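You operate a simulated robot arm through the tools that you are given. There is no shell and no other tool.

You run a simulated two-armed robot. Do the job below in one go: nothing can be reset, and whatever is moved stays where it is left.

## Task
Bolt the orange chuck jaw into the cream fixture with the green T-key.
Fine: seat the jaw, then tighten both square bolts; put the key back.

The check looks at the end state, three seconds after you hand in, the way a careful person would. Anything else that was tipped, shoved, dropped, spilled or broken makes it a failure.

## Robot
Two 7-joint arms with two-finger grippers on one trunk that stands fixed in place. Base frame: the origin is at the foot of the trunk, x ahead of it, y to its left, z up; the work surface is at about z = 80. Units: cm, rad, N and s.
The left shoulder is at [6, 17.9, 123.7], the right one opposite. With the tool pointing down near the work surface each hand reaches from about 10 to 60 cm from the base axis, measured 20 degrees to its own side. Payload 1.96 kg a hand.
The TCP of each hand is the grasp point between the finger pads, 2 cm short of the fingertips. In the tool frame z runs along the fingers and y along their closing line. The gripper opens to 7.2 cm; its body begins 3.8 cm behind the TCP.
Orientation is that of the tool frame in the base frame, as a unit quaternion [x, y, z, w]. With the fingers straight down and closing along the base's y, the tool's x points along the base's -x, its y along +y and its z along -z.

## Interface
- The arms move only by the tool send_rows. It takes "left_commands", "right_commands" or both (then of equal length, played together; a hand with none holds still); each is a list of rows, each a list of 7 numbers: the shift along the tool's x, y, z in cm, then the turn, a rotation vector about the tool's x, y, z in degrees, then the closure, from 0 (fully open) to 1 (shut). In form: [[tx, ty, tz, rx, ry, rz, claw], ...]. A call has 1 to 20 rows; each row is the pose to reach, as a shift and turn from the pose commanded when the call began, along the tool's axes at that moment. A row lasts 0.2 s, in which the tool goes at most 5 cm and 0.15 rad; a call with a longer step from one row to the next is refused whole, and so is a gripper value outside its range. Where a pose cannot be reached the arm comes as near as it can. A force on the tool above 90 N (or 10 N above the force at the start of the call, whichever is more), or a blocked arm, ends the call early, and 0.2 s more pass. The fingers move at their own pace (about 15.3 cm/s each) and stop on an object; they squeeze with about 31 N. The grip force told is the motor's: it shows also when the fingers shut on nothing. Time passes only in rows, and 0.2 s behind the last, so rows that repeat a pose let the fingers close. It gives the time, the measured TCP pose, the force on the tool (base axes), the opening and the grip force at its end, in the units of the frame above (readings bear some noise), with the torque about the TCP (base axes, N m) and any sound that the robot's microphone picked up.
- Cameras (640 x 400 px; columns grow to the right, rows downward): "scene" is now at [1.88, 0.18, 178.91]; the picture's right is [0.02, -1.00, 0.00], its down [-0.74, -0.01, -0.67] and it looks along [0.67, 0.01, -0.74] (base axes); focal length 338 px, centre (320, 200). "left" rides on the left gripper at [7.1, -1.9, -8.2] in its tool frame; the picture's right is [0.26, 0.97, 0.00], its down [-0.67, 0.18, -0.72] and it looks along [-0.69, 0.19, 0.70] (tool axes); focal length 280 px, centre (320, 200). "right" rides on the right gripper at [7.1, 1.9, -8.2] in its tool frame; the picture's right is [-0.26, 0.96, 0.00], its down [-0.67, -0.18, -0.72] and it looks along [-0.69, -0.19, 0.70] (tool axes); focal length 280 px, centre (320, 200). There is no depth. A picture from a camera that has moved, and an enlarged one, comes with that camera's place and axes in the base frame and with its lens.
- camera(camera): a new picture of that camera. The clock stands still meanwhile.
- raise_lower(by): slides the trunk up (or, below 0, down) by that many cm; the arms and the scene camera ride with it, the base frame stays. It gives what a move gives, with no picture.
- pan_tilt(pan, tilt): turns the head with the scene camera to pan (to the left, within 1.501 rad either way) and tilt (down, from -0.506 to 1.204), counted from straight ahead of the robot. It gives what a move gives.
- inspect(camera, box): a new picture of the part [left, top, right, bottom] of that camera's present view, enlarged. The clock stands still meanwhile.
- finish_job(): hands the job in; it is judged then, once.

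Places have to be worked out from the pictures, the camera data and where the tool is seen. Open the grippers and draw the arms clear of the work before you hand the job in, unless the task says otherwise.

The tools are called after ">>>" as a command line: name --argument value ..., lists and objects as JSON in quotes. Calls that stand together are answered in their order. send_rows: Moves the arms, as the interface text tells. Its arguments: {"type":"object","properties":{"left_commands":{"type":"array","items":{"type":"array","items":{"type":"number"}}},"right_commands":{"type":"array","items":{"type":"array","items":{"type":"number"}}}},"required":[]} The other tools are called the same way: raise_lower (by) moves the trunk up or down; pan_tilt (pan, tilt) turns the head that bears the scene camera; camera (camera) takes a picture; inspect (camera, box) takes an enlarged picture of a part of a camera's view; finish_job () hands the job in.

At the start:

```text
clock: 0.0
left_tool_pos: [37.22, 14.72, 118.17]
left_ee_rot: [0.0, 1.0, 0.0, 0.0]
left_force: [-0.3, -0.1, -0.5]
left_moment: [0.03, -0.02, 0.03]
left_finger_gap: 7.19
left_finger_force: 0.0
right_tool_pos: [51.1, -22.84, 120.8]
right_ee_rot: [0.0, 1.0, -0.001, 0.005]
right_force: [-0.7, -0.7, -0.3]
right_moment: [-0.02, -0.01, 0.0]
right_finger_gap: 7.21
right_finger_force: 0.0
trunk travel left (down, up): [-88.2, 10.8]
head pan, tilt (commanded): [0.019, 0.836]
```

scene: 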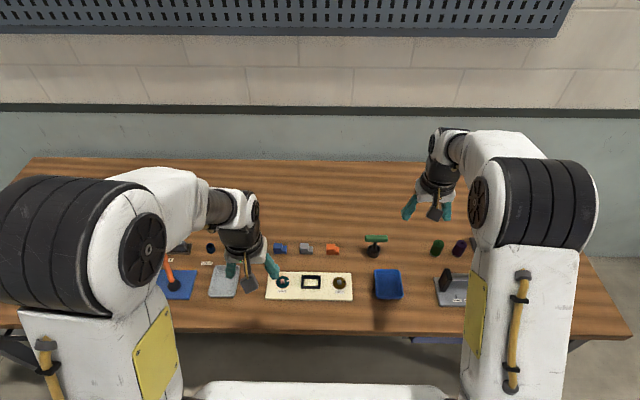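
right: 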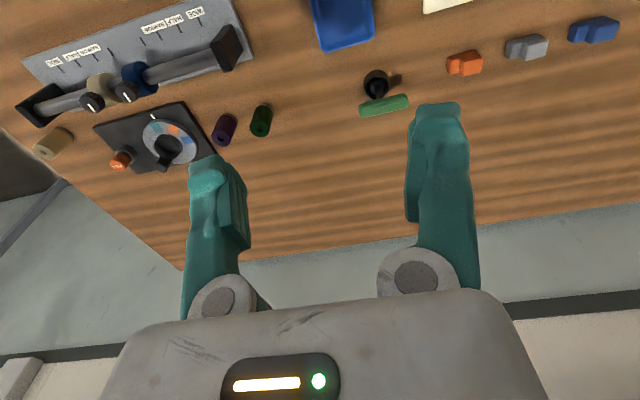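
left: 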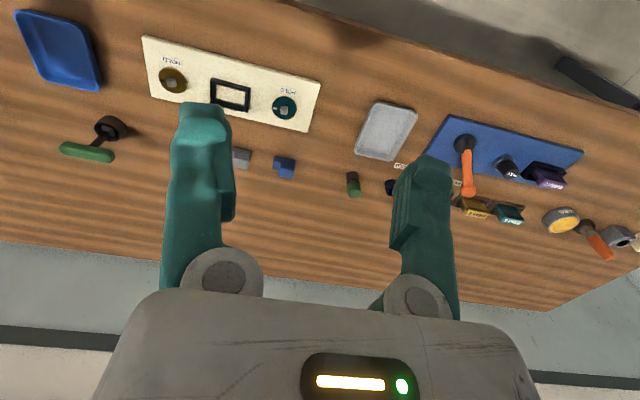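

I start by looking more closely at the fixture, the jaws and the T-key in the scene view.

>>> inspect --camera "scene" --box '[250, 220, 410, 320]'

>>> inspect --camera "left" --box '[40, 0, 340, 188]'

>>> inspect --camera "right" --box '[330, 0, 640, 194]'

```text
4.00 times, centred on (330, 270) of scene
camera zoom: at [1.88, 0.18, 178.91], right [0.02, -1.0, 0.0], down [-0.74, -0.01, -0.67], along [0.67, 0.01, -0.74], focal length 1353 px, centre (280, -80)
```

zoom: 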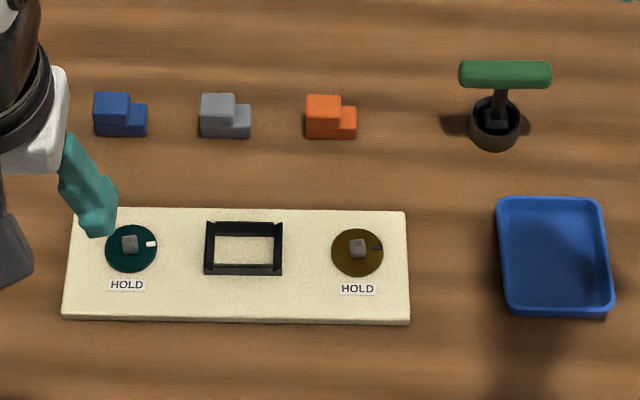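

```text
2.13 times, centred on (190, 94) of left
camera zoom: at [30.19, 12.66, 126.32], right [-0.26, 0.97, 0.0], down [0.67, 0.18, 0.72], along [0.69, 0.19, -0.7], focal length 597 px, centre (597, 426)
```

zoom: 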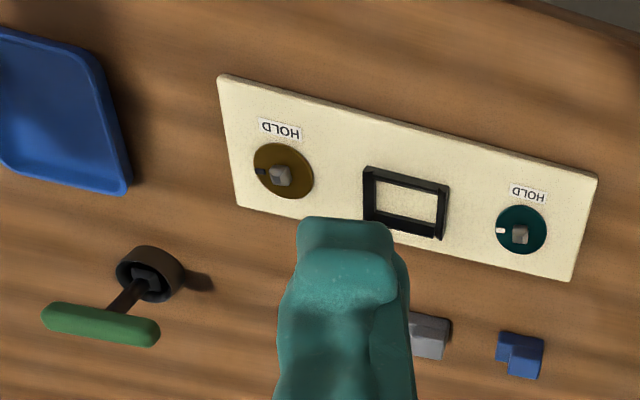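

```text
2.06 times, centred on (485, 97) of right
camera zoom: at [43.99, -21.01, 128.81], right [0.26, 0.96, 0.0], down [0.67, -0.18, 0.72], along [0.7, -0.19, -0.69], focal length 578 px, centre (-20, 412)
```

zoom: 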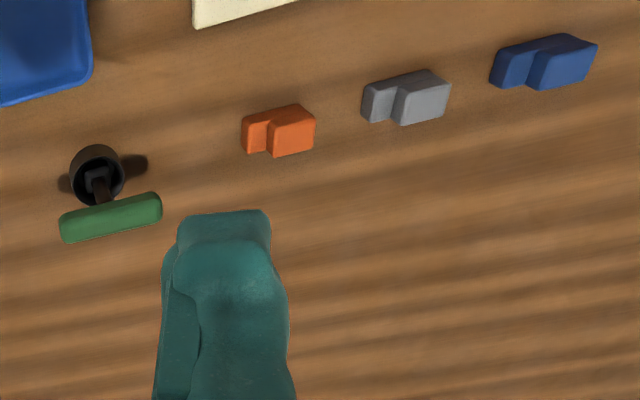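

The orange jaw looks to be around (67, -3) and the T-key in a cup around (67, -17.5). The fixture is centred near (54.5, 4). I enlarge these further to read details.

>>> inspect --camera "scene" --box '[262, 268, 358, 304]'

>>> inspect --camera "scene" --box '[320, 230, 392, 275]'

>>> inspect --camera "scene" --box '[268, 238, 348, 288]'

```text
6.67 times, centred on (310, 286) of scene
camera zoom: at [1.88, 0.18, 178.91], right [0.02, -1.0, 0.0], down [-0.74, -0.01, -0.67], along [0.67, 0.01, -0.74], focal length 2256 px, centre (387, -373)
```

zoom: 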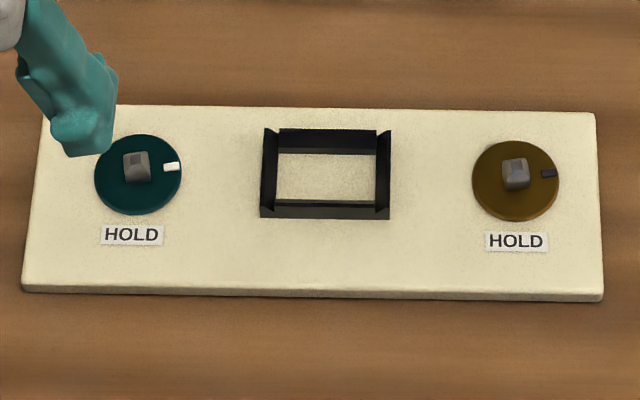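

```text
8.89 times, centred on (356, 252) of scene
camera zoom: at [1.88, 0.18, 178.91], right [0.02, -1.0, 0.0], down [-0.74, -0.01, -0.67], along [0.67, 0.01, -0.74], focal length 3008 px, centre (0, -267)
```

zoom: 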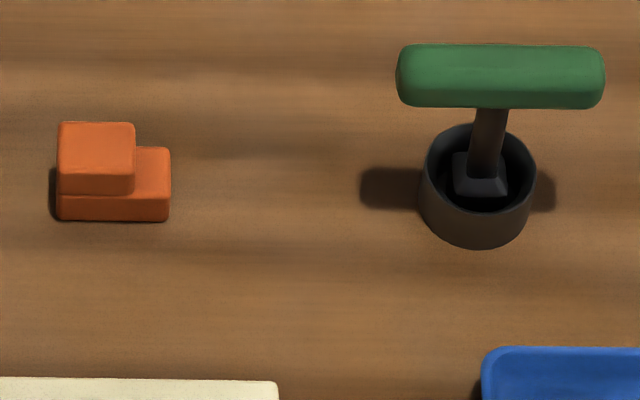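

```text
8.00 times, centred on (308, 263) of scene
camera zoom: at [1.88, 0.18, 178.91], right [0.02, -1.0, 0.0], down [-0.74, -0.01, -0.67], along [0.67, 0.01, -0.74], focal length 2707 px, centre (416, -304)
```

zoom: 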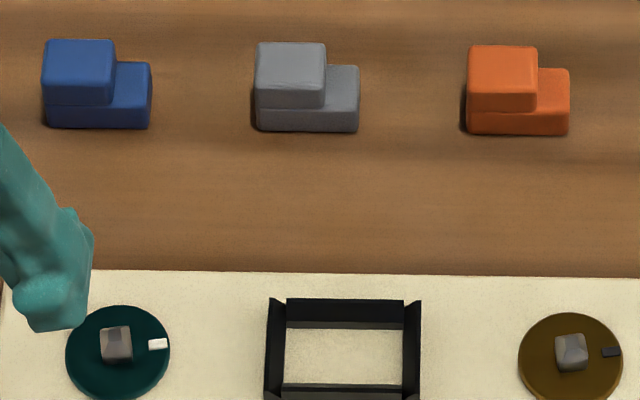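

Jaw appears about 4.4 (y) × 2.4 (x) × 3.2 high, with its step toward -y. The key and jaw are at x≈67, near the reach limit, so I test the right arm's reach high above the table. Meanwhile I draw the left arm back so its camera looks at the fixture.

>>> send_rows --right_commands '[[-4, 1.5, 0, 0, 0, 0, 0], [-8, 3, 0, 0, 0, 0, 0], [-12, 4.5, 0, 0, 0, 0, 0], [-15.5, 5.3, 0, 0, 0, 0, 0], [-15.5, 5.3, 0, 0, 0, 0, 0]]' --left_commands '[[2, -2, 2, 0, 0, 0, 0], [3, -4, 5, 0, 0, 0, 0], [4, -6, 8, 0, 0, 0, 0], [5, -8, 11, 0, 0, 0, 0], [5, -8, 14, 0, 0, 0, 0]]'

```text
clock: 1.2
left_tool_pos: [32.51, 6.72, 104.04]
left_ee_rot: [0.0, 1.0, 0.0, -0.001]
left_force: [0.2, 1.1, -0.6]
left_moment: [0.0, 0.06, 0.0]
left_finger_gap: 7.18
left_finger_force: 0.0
right_tool_pos: [55.58, -18.0, 121.72]
right_ee_rot: [-0.01, 0.999, 0.002, 0.043]
right_force: [-0.3, -0.7, -0.3]
right_moment: [0.02, -0.02, -0.02]
right_finger_gap: 7.21
right_finger_force: 0.0
right hand out of reach, approached as far as the arm can: row 1, 2, 3, 4, 5
trunk travel left (down, up): [-88.2, 10.8]
head pan, tilt (commanded): [0.019, 0.836]
```

The right arm tops out near x=55.6 with the tool straight down, so reaching x≈67 will need a forward tilt. I take pictures from both hands now to triangulate.

>>> camera --camera "left"

>>> camera --camera "right"

>>> camera --camera "scene"

```text
taken
camera left: at [25.26, 4.68, 112.24], right [-0.26, 0.96, 0.0], down [0.67, 0.18, 0.71], along [0.69, 0.19, -0.7], focal length 280 px, centre (320, 200)
```

left: 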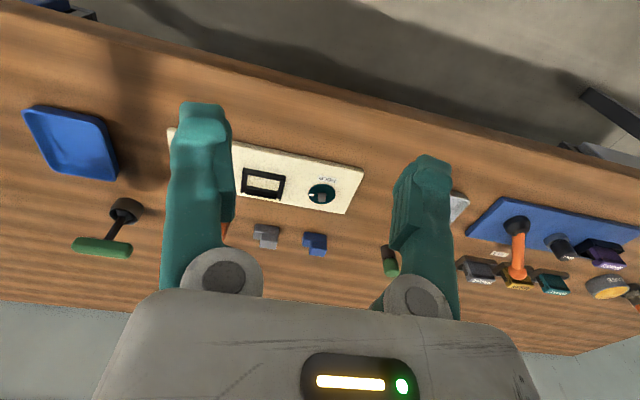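

```text
taken
camera right: at [47.72, -16.27, 129.14], right [0.24, 0.97, 0.02], down [0.61, -0.17, 0.77], along [0.75, -0.17, -0.64], focal length 280 px, centre (320, 200)
```

right: 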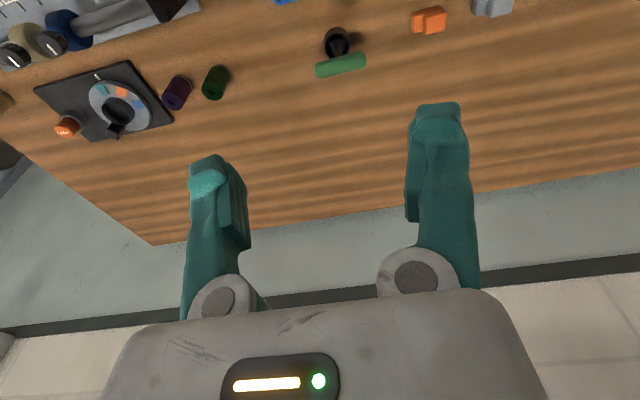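

```text
taken
camera scene: at [2.0, 0.12, 178.91], right [0.02, -1.0, 0.0], down [-0.74, -0.01, -0.67], along [0.67, 0.01, -0.74], focal length 338 px, centre (320, 200)
```

scene: 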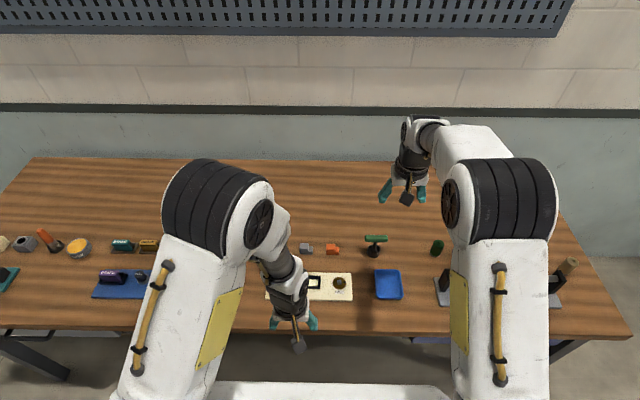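

Both views agree with key cup near (66.7, -17). I tilt the right tool 30° forward and come down a bit to see how far it reaches, while the left arm rises clear before I lower the trunk.

>>> send_rows --right_commands '[[1, 0, 2, 0, -6, 0, 0], [2, -1, 4, 0, -12, 0, 0], [3, -1.5, 6, 0, -18, 0, 0], [4, -2, 8, 0, -24, 0, 0], [4.6, -2.5, 10.8, 0, -30, 0, 0], [4.6, -2.5, 10.8, 0, -30, 0, 0]]' --left_commands '[[0, 2, -4, 0, 0, 0, 0], [0, 4, -8, 0, 0, 0, 0], [0, 6, -12, 0, 0, 0, 0], [0, 8, -16, 0, 0, 0, 0], [0, 10, -20, 0, 0, 0, 0], [0, 10, -20, 0, 0, 0, 0]]'

```text
clock: 2.6
left_tool_pos: [32.34, 16.57, 124.15]
left_ee_rot: [0.0, 1.0, -0.001, 0.0]
left_force: [0.8, -0.6, 0.0]
left_moment: [-0.01, 0.03, -0.04]
left_finger_gap: 7.21
left_finger_force: 0.0
right_tool_pos: [51.98, -20.52, 110.4]
right_ee_rot: [-0.01, 0.954, 0.003, 0.301]
right_force: [0.4, 0.3, -0.5]
right_moment: [0.01, -0.04, -0.02]
right_finger_gap: 7.21
right_finger_force: 0.1
trunk travel left (down, up): [-88.2, 10.8]
head pan, tilt (commanded): [0.019, 0.836]
```

The right hand now is at (52, -20.5, 110) tilted 35°. I lower the trunk 15 cm so the shoulders come nearer wrist height, then check the view.

>>> raise_lower --by -15

>>> camera --camera "scene"

>>> camera --camera "right"

>>> camera --camera "left"

```text
clock: 4.3
left_tool_pos: [32.37, 16.59, 109.03]
left_ee_rot: [0.0, 1.0, 0.0, 0.0]
left_force: [-0.6, 0.0, 0.1]
left_moment: [0.04, -0.02, -0.02]
left_finger_gap: 7.22
left_finger_force: 0.0
right_tool_pos: [51.99, -20.5, 95.61]
right_ee_rot: [-0.009, 0.954, 0.003, 0.301]
right_force: [0.1, -0.5, 0.2]
right_moment: [0.0, 0.0, -0.01]
right_finger_gap: 7.21
right_finger_force: 0.1
trunk travel left (down, up): [-73.2, 25.8]
head pan, tilt (commanded): [0.019, 0.836]
```

```text
taken
camera scene: at [1.86, 0.18, 163.91], right [0.02, -1.0, 0.0], down [-0.74, -0.01, -0.67], along [0.67, 0.01, -0.74], focal length 338 px, centre (320, 200)
```

scene: 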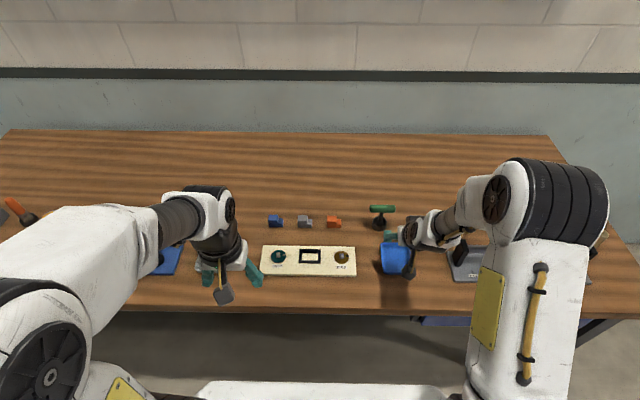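

```text
taken
camera right: at [41.37, -18.86, 98.05], right [0.19, 0.97, 0.15], down [0.15, -0.18, 0.97], along [0.97, -0.17, -0.18], focal length 280 px, centre (320, 200)
```

right: 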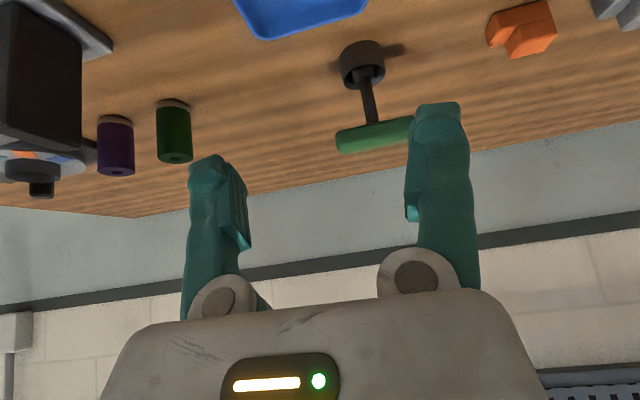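

```text
taken
camera left: at [25.16, 14.62, 117.32], right [-0.26, 0.97, 0.0], down [0.67, 0.18, 0.72], along [0.69, 0.19, -0.7], focal length 280 px, centre (320, 200)
```

left: 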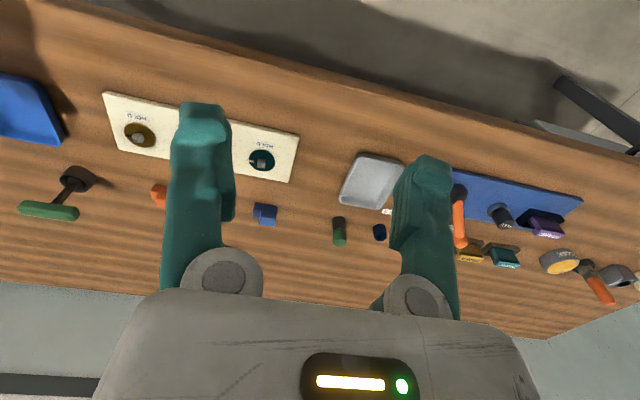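

Nothing is touching and the arms look clear of the table. I test reaching over the jaw at about (66.5, -3, 95.6) with a milder 20° tilt.

>>> send_rows --right_commands '[[-2, 3, 1.4, 0.1, 2.5, 0.1, 0], [-4, 6, 2.8, 0.2, 5, 0.3, 0], [-6, 9, 4.2, 0.3, 7.5, 0.5, 0], [-8, 12, 5.6, 0.4, 10, 0.6, 0], [-10, 15, 7, 0.5, 12.5, 0.8, 0], [-11.9, 17.5, 8.3, 0.6, 15, 0.9, 0], [-11.9, 17.5, 8.3, 0.6, 15, 0.9, 0]]'

```text
clock: 6.0
left_tool_pos: [32.35, 16.58, 109.16]
left_ee_rot: [0.0, 1.0, -0.001, -0.001]
left_force: [0.3, -0.2, 0.1]
left_moment: [-0.03, -0.02, 0.01]
left_finger_gap: 7.2
left_finger_force: 0.1
right_tool_pos: [66.05, -2.65, 95.62]
right_ee_rot: [-0.001, 0.985, -0.001, 0.172]
right_force: [0.2, -0.6, 0.2]
right_moment: [-0.02, -0.01, 0.01]
right_finger_gap: 7.18
right_finger_force: 0.1
trunk travel left (down, up): [-73.2, 25.8]
head pan, tilt (commanded): [0.019, 0.836]
```

Reached with 20° tilt, so I look from the right hand and the scene camera at the jaw from here.

>>> camera --camera "right"

>>> inspect --camera "scene" --box '[240, 190, 440, 315]'

```text
taken
camera right: at [56.62, -0.82, 100.79], right [0.25, 0.97, 0.09], down [0.39, -0.18, 0.9], along [0.89, -0.19, -0.42], focal length 280 px, centre (320, 200)
```

right: 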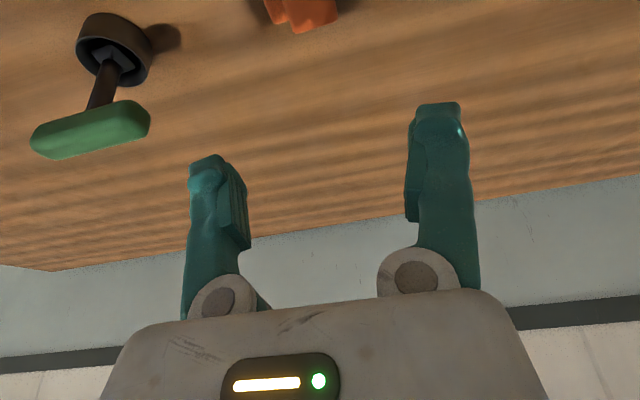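

```text
3.20 times, centred on (340, 252) of scene
camera zoom: at [1.79, 0.15, 163.91], right [0.02, -1.0, 0.0], down [-0.74, -0.01, -0.67], along [0.67, 0.01, -0.74], focal length 1083 px, centre (256, 32)
```

zoom: 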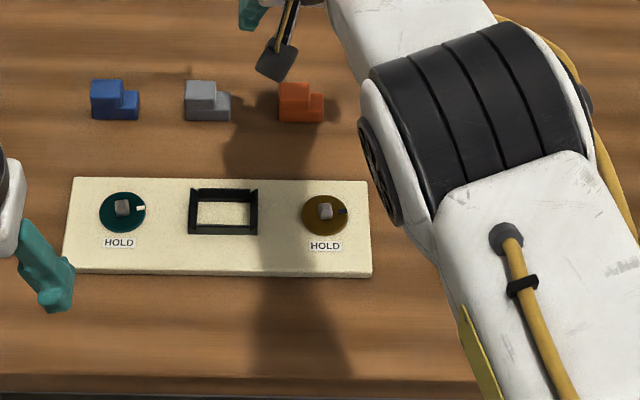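

I test whether it can reach here with the tool straight down, a little lower but still well clear of the jaw.

>>> send_rows --right_commands '[[0.1, 0, 1, 0, 5, 0, 0], [0.2, 0, 2, 0, 10, 0, 0], [0.35, 0, 3, 0, 15, 0, 0], [0.5, 0, 4.07, 0, 20, 0, 0], [0.5, 0, 4.07, 0, 20, 0, 0]]'

```text
clock: 7.2
left_tool_pos: [32.36, 16.69, 109.13]
left_ee_rot: [0.0, 1.0, 0.0, -0.001]
left_force: [0.0, 0.9, -0.2]
left_moment: [-0.06, 0.0, 0.0]
left_finger_gap: 7.19
left_finger_force: 0.0
right_tool_pos: [62.15, -6.17, 93.75]
right_ee_rot: [-0.001, 0.998, -0.002, 0.056]
right_force: [0.8, -1.4, -0.3]
right_moment: [-0.01, 0.01, 0.0]
right_finger_gap: 7.2
right_finger_force: 0.1
right hand out of reach, approached as far as the arm can: row 2, 3, 4, 5
trunk travel left (down, up): [-73.2, 25.8]
head pan, tilt (commanded): [0.019, 0.836]
```

Straight down isn't reachable here, but about 20° tilt is enough. I take high zooms of the pocket and the jaw to measure them precisely with the same camera.

>>> inspect --camera "scene" --box '[294, 244, 326, 264]'

>>> inspect --camera "scene" --box '[318, 208, 350, 228]'

>>> inspect --camera "scene" --box '[260, 240, 360, 282]'

```text
16.00 times, centred on (310, 254) of scene
camera zoom: at [1.94, 0.28, 163.91], right [0.02, -1.0, 0.0], down [-0.74, -0.01, -0.67], along [0.67, 0.01, -0.74], focal length 5414 px, centre (480, -664)
```

zoom: 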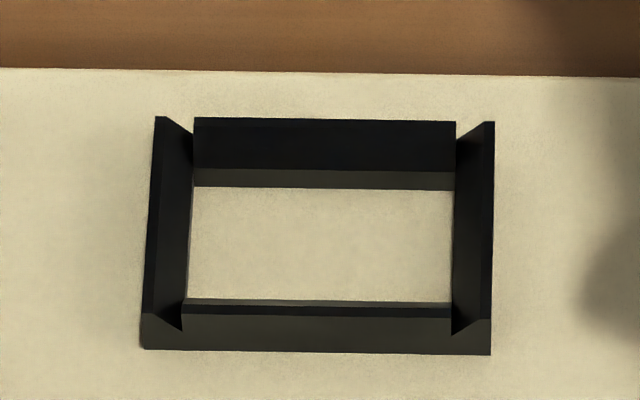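

```text
16.00 times, centred on (334, 218) of scene
camera zoom: at [1.94, 0.28, 163.91], right [0.02, -1.0, 0.0], down [-0.74, -0.01, -0.67], along [0.67, 0.01, -0.74], focal length 5414 px, centre (96, -88)
```

zoom: 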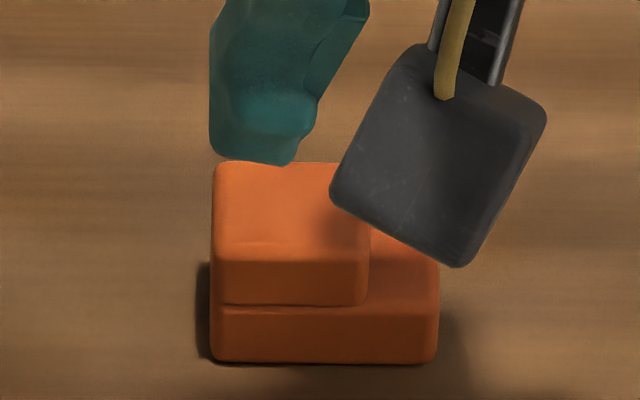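

```text
6.40 times, centred on (310, 261) of scene
camera zoom: at [1.94, 0.28, 163.91], right [0.02, -1.0, 0.0], down [-0.74, -0.01, -0.67], along [0.67, 0.01, -0.74], focal length 2166 px, centre (384, -190)
```

zoom: 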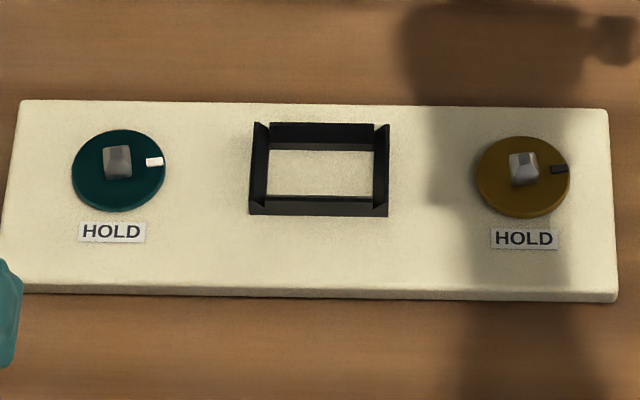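

The pocket inner opening measures about 4.73 × 2.6 with lead-in bevels, and the jaw 4.4 × 2.4, both axis-aligned. The upper block of the jaw is centred near (67.2, -2.3), so I move over it with 20° tilt at z=90.

>>> send_rows --right_commands '[[-1.15, 0.97, 1.07, 0, -3.4, 0, 0], [-2.3, 1.94, 2.14, 0, -6.8, 0, 0], [-3.45, 2.9, 3.2, 0, -10.2, 0, 0], [-4.4, 3.87, 4.29, 0, -13.6, 0, 0], [-4.4, 3.87, 4.29, 0, -13.6, 0, 0]]'

>>> inspect --camera "scene" --box '[302, 194, 366, 234]'

>>> inspect --camera "right" --box '[160, 0, 480, 200]'

>>> inspect --camera "left" --box '[0, 80, 320, 280]'

```text
clock: 8.3
left_tool_pos: [32.41, 16.63, 109.15]
left_ee_rot: [0.0, 1.0, 0.0, 0.0]
left_force: [-0.5, -0.4, 0.0]
left_moment: [0.02, 0.0, -0.01]
left_finger_gap: 7.18
left_finger_force: 0.0
right_tool_pos: [67.04, -2.2, 90.08]
right_ee_rot: [-0.001, 0.985, -0.001, 0.175]
right_force: [0.2, 0.4, 0.7]
right_moment: [0.0, 0.06, 0.02]
right_finger_gap: 7.21
right_finger_force: 0.1
trunk travel left (down, up): [-73.2, 25.8]
head pan, tilt (commanded): [0.019, 0.836]
```

```text
10.00 times, centred on (334, 214) of scene
camera zoom: at [1.85, 0.15, 163.91], right [0.02, -1.0, 0.0], down [-0.74, -0.01, -0.67], along [0.67, 0.01, -0.74], focal length 3384 px, centre (180, 60)
```

zoom: 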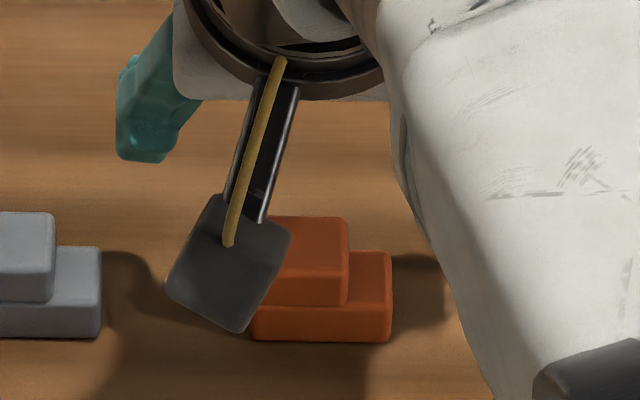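

```text
2.00 times, centred on (320, 100) of right
camera zoom: at [57.49, -0.46, 95.19], right [0.24, 0.97, 0.09], down [0.39, -0.18, 0.9], along [0.89, -0.19, -0.42], focal length 561 px, centre (320, 400)
```

zoom: 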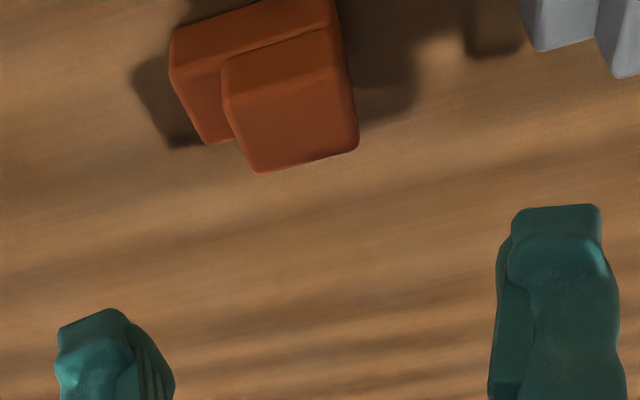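

```text
2.00 times, centred on (160, 180) of left
camera zoom: at [25.15, 14.6, 117.32], right [-0.26, 0.97, 0.0], down [0.67, 0.18, 0.72], along [0.69, 0.19, -0.7], focal length 561 px, centre (640, 240)
```

zoom: 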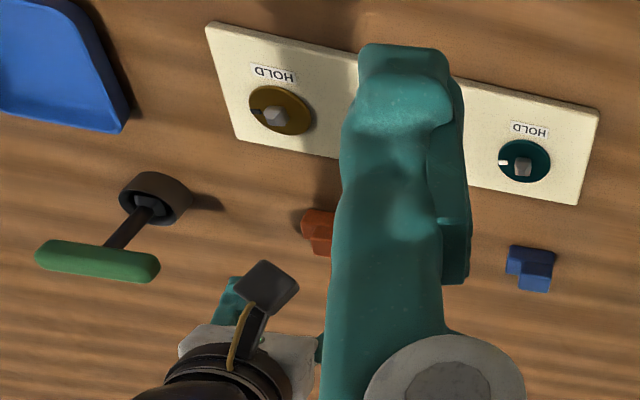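

Both cameras put the jaw's upper block at about (67.15, -2.35), and its top at z≈83.15. I descend to TCP z≈84.4 straddling the upper block in y and check.

>>> send_rows --right_commands '[[0.8, -0.05, 1.8, 0, 0, 0, 0], [1.5, -0.1, 3.6, 0, 0, 0, 0], [2.2, -0.15, 5.2, 0, 0, 0, 0], [2.2, -0.15, 5.2, 0, 0, 0, 0]]'

>>> camera --camera "right"

>>> inspect --camera "left" --box '[80, 160, 200, 235]'

>>> inspect --camera "scene" --box '[302, 194, 366, 234]'

```text
clock: 9.3
left_tool_pos: [32.34, 16.79, 109.14]
left_ee_rot: [0.0, 1.0, 0.0, 0.0]
left_force: [-0.4, -0.9, -0.3]
left_moment: [0.04, 0.04, 0.0]
left_finger_gap: 7.2
left_finger_force: 0.1
right_tool_pos: [66.62, -2.45, 84.48]
right_ee_rot: [-0.001, 0.984, -0.001, 0.177]
right_force: [0.7, -0.1, -0.1]
right_moment: [-0.01, 0.0, 0.0]
right_finger_gap: 7.22
right_finger_force: 0.0
trunk travel left (down, up): [-73.2, 25.8]
head pan, tilt (commanded): [0.019, 0.836]
```

```text
taken
camera right: at [57.18, -0.63, 89.6], right [0.24, 0.97, 0.09], down [0.39, -0.18, 0.91], along [0.89, -0.19, -0.42], focal length 280 px, centre (320, 200)
```

right: 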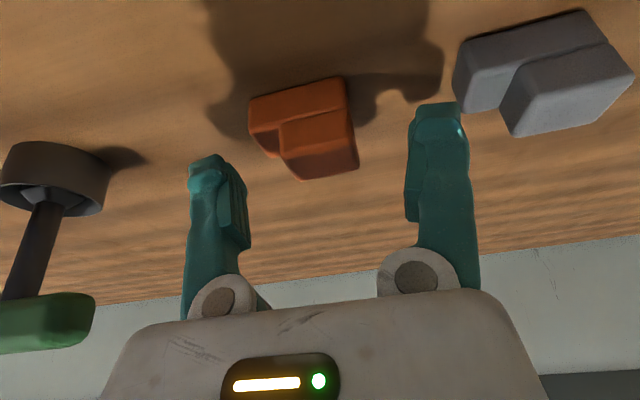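

```text
5.33 times, centred on (140, 198) of left
camera zoom: at [25.16, 14.63, 117.31], right [-0.26, 0.97, 0.0], down [0.67, 0.18, 0.72], along [0.69, 0.19, -0.7], focal length 1495 px, centre (1280, 213)
```

zoom: 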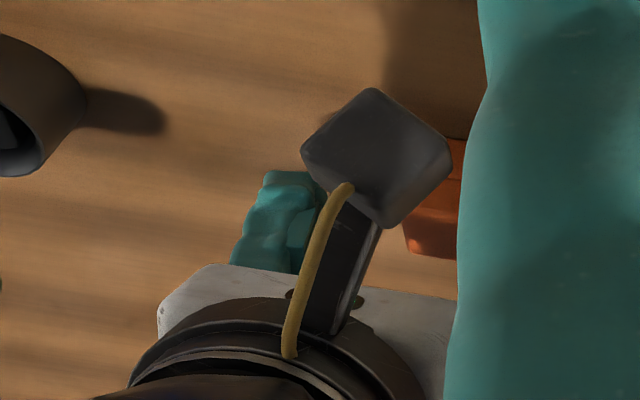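

```text
10.00 times, centred on (334, 214) of scene
camera zoom: at [1.86, 0.2, 163.91], right [0.02, -1.0, 0.0], down [-0.74, -0.01, -0.67], along [0.67, 0.01, -0.74], focal length 3384 px, centre (180, 60)
```

zoom: 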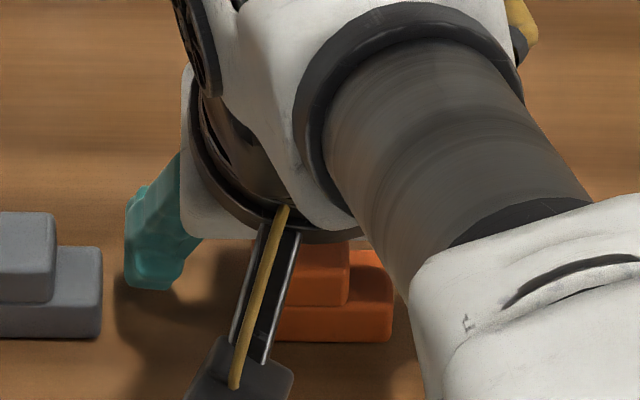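

The fingertips' lower corner is about z=82.3, straddling the upper block and clear of the lower step. I lower another 0.25 and close gently.

>>> send_rows --right_commands '[[0.09, 0.08, 0.24, 0, 0, 0, 0], [0.09, 0.08, 0.24, 0, 0, 0, 0.4], [0.09, 0.08, 0.24, 0, 0, 0, 0.52], [0.09, 0.08, 0.24, 0, 0, 0, 1], [0.09, 0.08, 0.24, 0, 0, 0, 1], [0.09, 0.08, 0.24, 0, 0, 0, 1]]'

>>> camera --camera "right"

```text
clock: 10.8
left_tool_pos: [32.42, 16.7, 109.19]
left_ee_rot: [-0.001, 1.0, 0.0, 0.0]
left_force: [0.2, 0.3, -0.3]
left_moment: [0.01, -0.02, 0.0]
left_finger_gap: 7.19
left_finger_force: 0.1
right_tool_pos: [66.51, -2.3, 84.25]
right_ee_rot: [-0.001, 0.985, -0.002, 0.175]
right_force: [-0.3, 0.5, 0.4]
right_moment: [0.0, -0.01, -0.01]
right_finger_gap: 2.89
right_finger_force: 31.0
trunk travel left (down, up): [-73.2, 25.8]
head pan, tilt (commanded): [0.019, 0.836]
```

```text
taken
camera right: at [57.08, -0.56, 89.37], right [0.24, 0.97, 0.09], down [0.39, -0.18, 0.9], along [0.89, -0.19, -0.42], focal length 280 px, centre (320, 200)
```

right: 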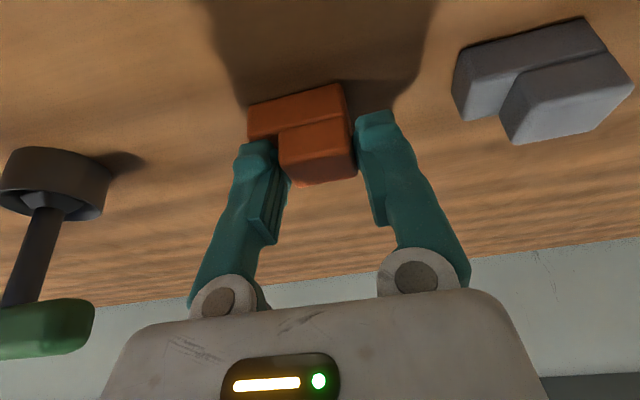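

The jaw is held (gap 2.89, 31 N). I lift straight up 5 cm and carry it 12.55 back and 7.05 to the left, over the pocket.

>>> send_rows --right_commands '[[-0.5, 0, -1.4, 0, 0, 0, 1], [-1.1, 0, -3, 0, 0, 0, 1], [-1.72, 0, -4.7, 0, 0, 0, 1], [0.5, 1.2, -5.5, 0, 0, 0, 1], [3.5, 3.0, -6.6, 0, 0, 0, 1], [6.5, 4.8, -7.7, 0, 0, 0, 1], [9, 6.4, -8.6, 0, 0, 0, 1], [10.07, 7.05, -9.01, 0, 0, 0, 1], [10.07, 7.05, -9.01, 0, 0, 0, 1], [10.07, 7.05, -9.01, 0, 0, 0, 1]]'

>>> camera --camera "right"

>>> inspect --camera "scene" --box '[270, 224, 350, 274]'

>>> camera --camera "left"

```text
clock: 12.9
left_tool_pos: [32.29, 16.81, 109.19]
left_ee_rot: [0.0, 1.0, 0.0, 0.0]
left_force: [-0.1, 0.5, -0.5]
left_moment: [0.02, -0.01, -0.02]
left_finger_gap: 7.2
left_finger_force: 0.1
right_tool_pos: [54.19, 4.73, 89.18]
right_ee_rot: [-0.002, 0.985, -0.001, 0.175]
right_force: [0.1, 0.0, -2.6]
right_moment: [0.0, 0.02, -0.01]
right_finger_gap: 2.9
right_finger_force: 30.8
right hand out of reach, approached as far as the arm can: row 2
trunk travel left (down, up): [-73.2, 25.8]
head pan, tilt (commanded): [0.019, 0.836]
```

```text
taken
camera right: at [44.72, 6.51, 94.31], right [0.24, 0.97, 0.09], down [0.39, -0.18, 0.9], along [0.89, -0.19, -0.42], focal length 280 px, centre (320, 200)
```

right: 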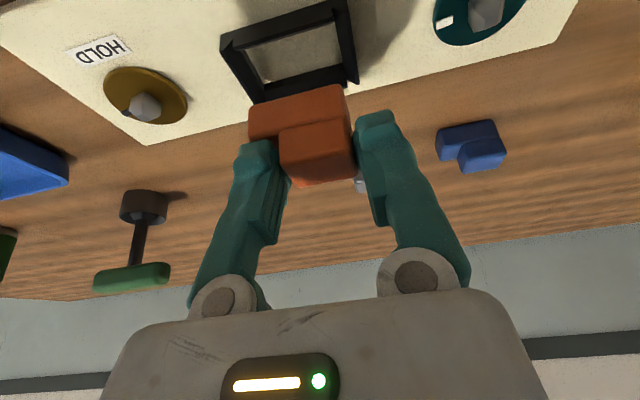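

```text
8.00 times, centred on (310, 249) of scene
camera zoom: at [1.9, 0.2, 163.91], right [0.02, -1.0, 0.0], down [-0.74, -0.01, -0.67], along [0.67, 0.01, -0.74], focal length 2707 px, centre (400, -192)
```

zoom: 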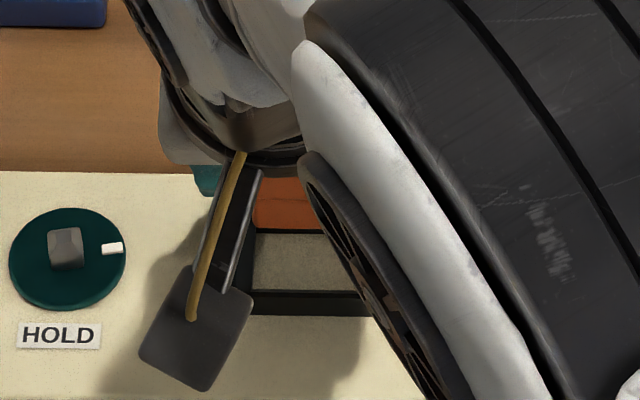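

```text
taken
camera left: at [25.18, 14.63, 117.3], right [-0.26, 0.97, 0.0], down [0.67, 0.18, 0.72], along [0.69, 0.19, -0.7], focal length 280 px, centre (320, 200)
```

left: 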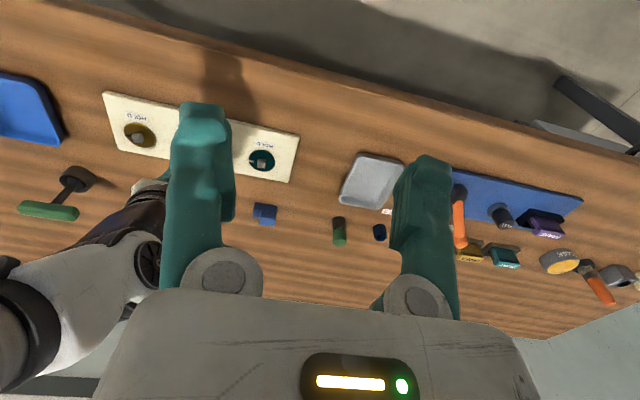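

The jaw is above the pocket. I zoom the right camera on the jaw and pocket, whose relative position I want to verify before descending.

>>> inspect --camera "right" --box '[200, 0, 392, 120]'

>>> inspect --camera "right" --box '[220, 70, 380, 200]'

```text
3.33 times, centred on (296, 60) of right
camera zoom: at [44.72, 6.51, 94.31], right [0.24, 0.97, 0.09], down [0.39, -0.18, 0.9], along [0.89, -0.19, -0.42], focal length 935 px, centre (400, 667)
```

zoom: 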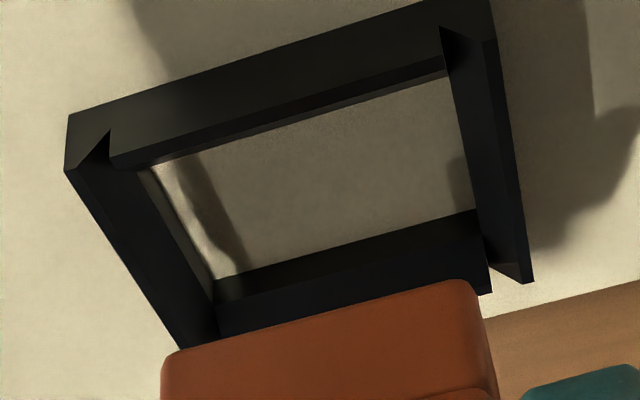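

```text
3.08 times, centred on (300, 135) of right
camera zoom: at [44.72, 6.51, 94.31], right [0.24, 0.97, 0.09], down [0.39, -0.18, 0.9], along [0.89, -0.19, -0.42], focal length 863 px, centre (382, 400)
```

zoom: 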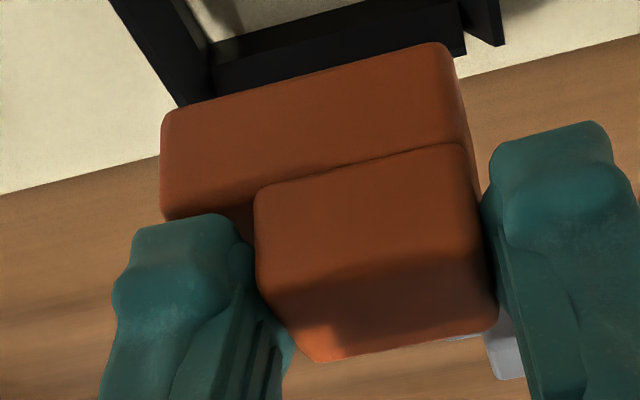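

From the hand camera, the jaw is within about 0.05 of the pocket in x and about 0.12 too far to +y. I correct that and descend to just above the wall tops (walls reach about z=82.2).

>>> send_rows --right_commands '[[0.2, -0.06, 0.5, 0, 0, 0, 1], [0.45, -0.12, 1.22, 0, 0, 0, 1], [0.7, -0.12, 1.9, 0, 0, 0, 1], [0.88, -0.12, 2.4, 0, 0, 0, 1], [0.88, -0.12, 2.4, 0, 0, 0, 1]]'

>>> inspect --camera "right" --box '[200, 0, 392, 120]'

>>> inspect --camera "scene" --box '[290, 239, 338, 269]'

```text
clock: 14.2
left_tool_pos: [32.29, 16.68, 109.1]
left_ee_rot: [0.0, 1.0, 0.0, 0.0]
left_force: [0.1, 1.0, 0.0]
left_moment: [-0.01, 0.01, 0.0]
left_finger_gap: 7.2
left_finger_force: 0.0
right_tool_pos: [54.04, 4.53, 86.54]
right_ee_rot: [-0.001, 0.985, -0.002, 0.175]
right_force: [0.3, 0.0, -2.6]
right_moment: [0.02, -0.01, -0.04]
right_finger_gap: 2.92
right_finger_force: 30.3
trunk travel left (down, up): [-73.2, 25.8]
head pan, tilt (commanded): [0.019, 0.836]
```

```text
3.33 times, centred on (296, 60) of right
camera zoom: at [44.71, 6.33, 91.74], right [0.24, 0.97, 0.09], down [0.39, -0.18, 0.9], along [0.89, -0.19, -0.42], focal length 935 px, centre (400, 667)
```

zoom: 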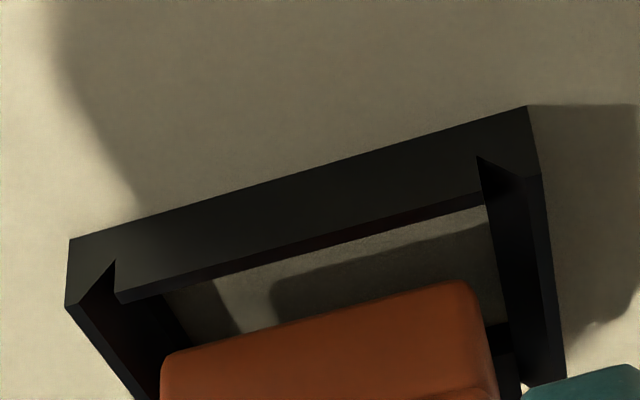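

```text
13.33 times, centred on (314, 254) of scene
camera zoom: at [1.9, 0.19, 163.91], right [0.02, -1.0, 0.0], down [-0.74, -0.01, -0.67], along [0.67, 0.01, -0.74], focal length 4512 px, centre (400, -520)
```

zoom: 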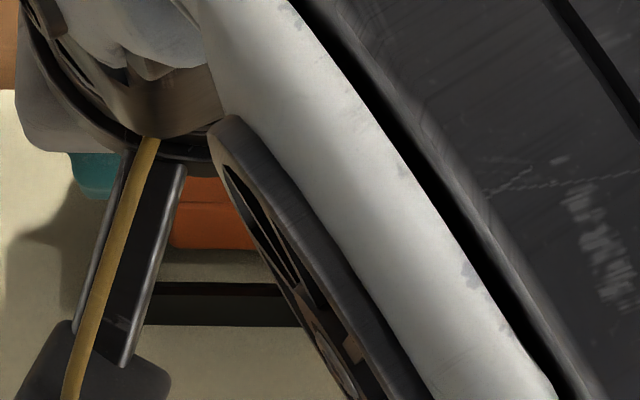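

Laterally y is aligned within 0.02, and x wants about -0.1. I make that correction and descend 0.6 slowly, watching the force.

>>> send_rows --right_commands '[[0.1, 0, -0.03, 0, 0, 0, 1], [0.17, 0, 0.15, 0, 0, 0, 1], [0.24, 0, 0.35, 0, 0, 0, 1], [0.3, 0, 0.53, 0, 0, 0, 1], [0.3, 0, 0.53, 0, 0, 0, 1]]'

>>> inspect --camera "right" --box '[200, 0, 392, 120]'

```text
clock: 15.3
left_tool_pos: [32.36, 16.64, 109.1]
left_ee_rot: [0.0, 1.0, 0.0, 0.0]
left_force: [-0.4, -0.4, -0.6]
left_moment: [0.02, -0.04, 0.01]
left_finger_gap: 7.2
left_finger_force: 0.0
right_tool_pos: [54.07, 4.56, 86.04]
right_ee_rot: [-0.002, 0.985, -0.001, 0.174]
right_force: [0.1, 2.5, -2.5]
right_moment: [0.06, 0.02, -0.02]
right_finger_gap: 2.91
right_finger_force: 31.4
trunk travel left (down, up): [-73.2, 25.8]
head pan, tilt (commanded): [0.019, 0.836]
```

```text
3.33 times, centred on (296, 60) of right
camera zoom: at [44.61, 6.34, 91.12], right [0.24, 0.97, 0.09], down [0.39, -0.18, 0.9], along [0.89, -0.19, -0.42], focal length 935 px, centre (400, 667)
```

zoom: 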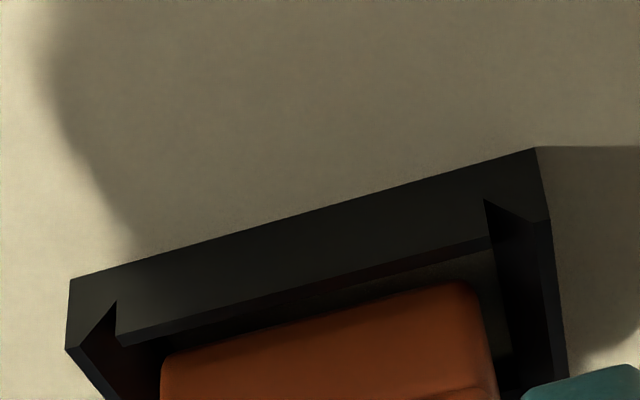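

Nearly aligned by the camera (within 0.05), with only a slight 2.5 N side force. I continue down in small steps.

>>> send_rows --right_commands '[[0.03, 0.03, 0.09, 0, 0, 0, 1], [0.07, 0.05, 0.19, 0, 0, 0, 1], [0.1, 0.05, 0.28, 0, 0, 0, 1], [0.14, 0.05, 0.38, 0, 0, 0, 1], [0.14, 0.05, 0.38, 0, 0, 0, 1]]'

```text
clock: 16.6
left_tool_pos: [32.38, 16.53, 109.1]
left_ee_rot: [0.0, 1.0, 0.0, -0.001]
left_force: [0.2, 0.0, 0.5]
left_moment: [0.03, 0.0, -0.01]
left_finger_gap: 7.21
left_finger_force: 0.1
right_tool_pos: [54.26, 4.66, 85.64]
right_ee_rot: [-0.001, 0.985, -0.002, 0.175]
right_force: [-0.2, -0.4, -2.2]
right_moment: [0.03, 0.03, 0.03]
right_finger_gap: 2.9
right_finger_force: 30.8
trunk travel left (down, up): [-73.2, 25.8]
head pan, tilt (commanded): [0.019, 0.836]
```

No contact force at jaw bottom ≈81.4. I keep descending gently until the floor is felt.

>>> send_rows --right_commands '[[0.03, 0, 0.09, 0, 0, 0, 1], [0.07, 0, 0.19, 0, 0, 0, 1], [0.1, 0, 0.28, 0, 0, 0, 1], [0.1, 0, 0.28, 0, 0, 0, 1]]'

```text
clock: 17.6
left_tool_pos: [32.31, 16.49, 109.03]
left_ee_rot: [0.0, 1.0, 0.0, -0.001]
left_force: [0.2, 0.5, -0.8]
left_moment: [-0.02, 0.01, 0.02]
left_finger_gap: 7.21
left_finger_force: 0.1
right_tool_pos: [54.04, 4.55, 85.51]
right_ee_rot: [-0.002, 0.984, 0.0, 0.177]
right_force: [1.3, 0.5, 10.7]
right_moment: [-0.11, -0.03, -0.02]
right_finger_gap: 2.9
right_finger_force: 30.9
trunk travel left (down, up): [-73.2, 25.8]
head pan, tilt (commanded): [0.019, 0.836]
```

Contact of about 13 N appears at jaw bottom ≈81.1–81.2. I look to see whether that is the floor or a wall edge.

>>> inspect --camera "right" --box '[200, 0, 392, 120]'

>>> camera --camera "right"

>>> inspect --camera "scene" --box '[290, 239, 338, 269]'

```text
3.33 times, centred on (296, 60) of right
camera zoom: at [44.61, 6.37, 90.57], right [0.24, 0.97, 0.09], down [0.38, -0.18, 0.91], along [0.89, -0.19, -0.41], focal length 935 px, centre (400, 667)
```

zoom: 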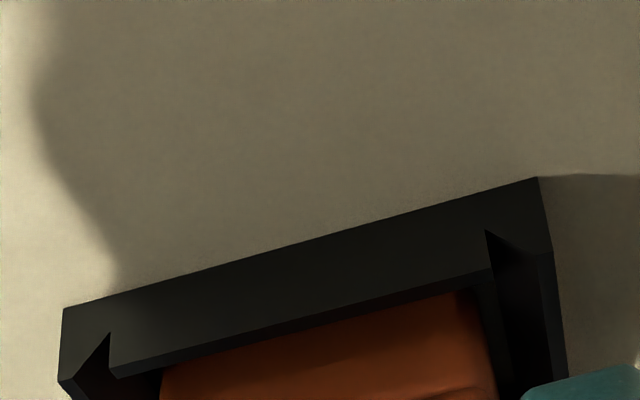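

```text
taken
camera right: at [44.61, 6.37, 90.57], right [0.24, 0.97, 0.09], down [0.38, -0.18, 0.91], along [0.89, -0.19, -0.41], focal length 280 px, centre (320, 200)
```

right: 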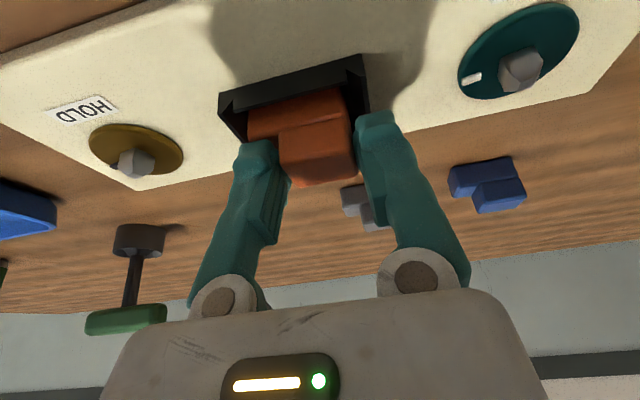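

```text
13.33 times, centred on (314, 254) of scene
camera zoom: at [1.75, 0.17, 163.93], right [0.02, -1.0, 0.0], down [-0.74, -0.01, -0.67], along [0.67, 0.01, -0.74], focal length 4512 px, centre (400, -520)
```

zoom: 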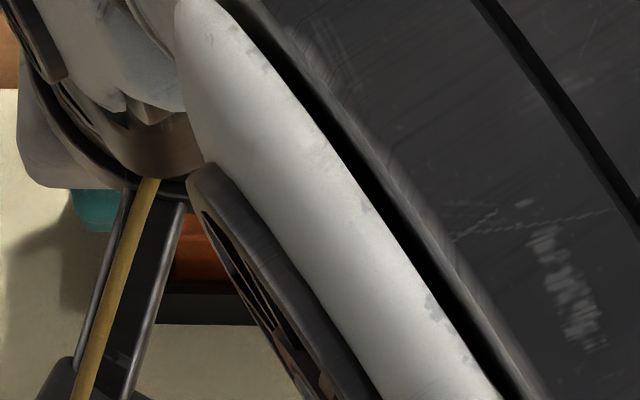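

The jaw is inside the pocket, past the bevels. I press a little further to confirm it bottoms out.

>>> send_rows --right_commands '[[0.03, -0.03, 0.09, 0, 0, 0, 1], [0.07, -0.03, 0.19, 0, 0, 0, 1], [0.09, -0.03, 0.24, 0, 0, 0, 1], [0.09, -0.03, 0.24, 0, 0, 0, 1]]'

```text
clock: 18.6
left_tool_pos: [32.27, 16.61, 109.22]
left_ee_rot: [-0.001, 1.0, 0.0, 0.001]
left_force: [-0.6, 0.2, -0.1]
left_moment: [-0.05, 0.01, 0.02]
left_finger_gap: 7.2
left_finger_force: 0.0
right_tool_pos: [54.08, 4.56, 85.23]
right_ee_rot: [-0.002, 0.984, 0.0, 0.177]
right_force: [7.8, 1.5, 26.2]
right_moment: [0.04, -0.34, 0.0]
right_finger_gap: 2.9
right_finger_force: 30.3
trunk travel left (down, up): [-73.2, 25.8]
head pan, tilt (commanded): [0.019, 0.836]
```

z followed down to about 85.2 with ~28 N, so jaw bottom is at about 81.0, the plate level. I ease the load, open, and lift clear to inspect.

>>> send_rows --right_commands '[[0.04, 0, 0.12, 0, 0, 0, 1], [-0.03, 0, -0.09, 0, 0, 0, 0.45], [-0.03, 0, -0.09, 0, 0, 0, 0], [-0.03, 0, -0.09, 0, 0, 0, 0], [-0.4, 0, -1.1, 0, 0, 0, 0], [-1.1, 0, -3, 0, 0, 0, 0], [-2.1, 0, -6, 0, 0, 0, 0]]'

>>> camera --camera "right"

>>> camera --camera "scene"

```text
clock: 20.1
left_tool_pos: [32.34, 16.56, 109.19]
left_ee_rot: [0.0, 1.0, 0.0, -0.001]
left_force: [0.5, 0.5, -0.1]
left_moment: [0.0, -0.02, -0.03]
left_finger_gap: 7.21
left_finger_force: 0.2
right_tool_pos: [53.8, 4.59, 91.49]
right_ee_rot: [-0.001, 0.985, -0.001, 0.175]
right_force: [-0.6, 0.3, 0.6]
right_moment: [0.03, -0.02, -0.01]
right_finger_gap: 7.19
right_finger_force: 0.1
trunk travel left (down, up): [-73.2, 25.8]
head pan, tilt (commanded): [0.019, 0.836]
```

```text
taken
camera right: at [44.29, 6.36, 96.58], right [0.24, 0.97, 0.09], down [0.39, -0.18, 0.9], along [0.89, -0.19, -0.42], focal length 280 px, centre (320, 200)
```

right: 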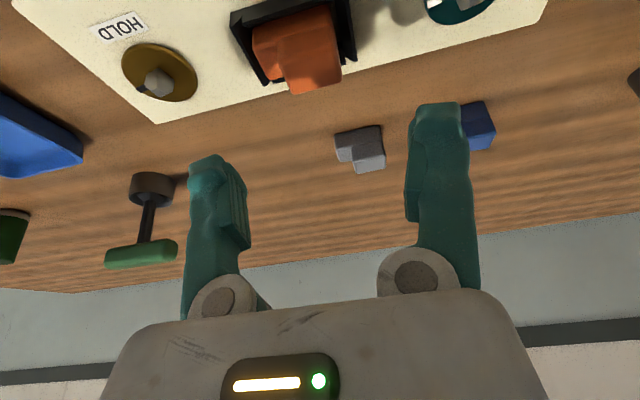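

```text
taken
camera scene: at [1.75, 0.2, 163.91], right [0.02, -1.0, 0.0], down [-0.74, -0.01, -0.67], along [0.67, 0.01, -0.74], focal length 338 px, centre (320, 200)
```

scene: 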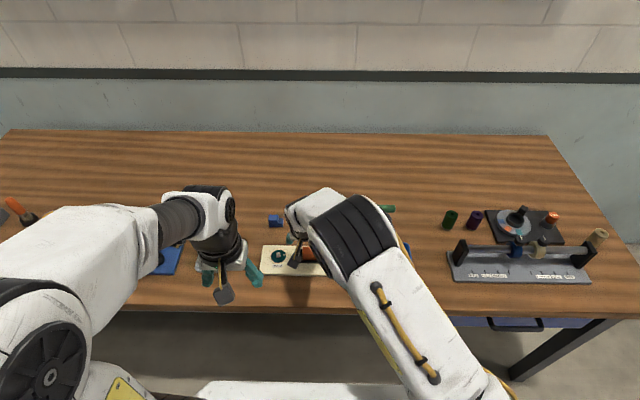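

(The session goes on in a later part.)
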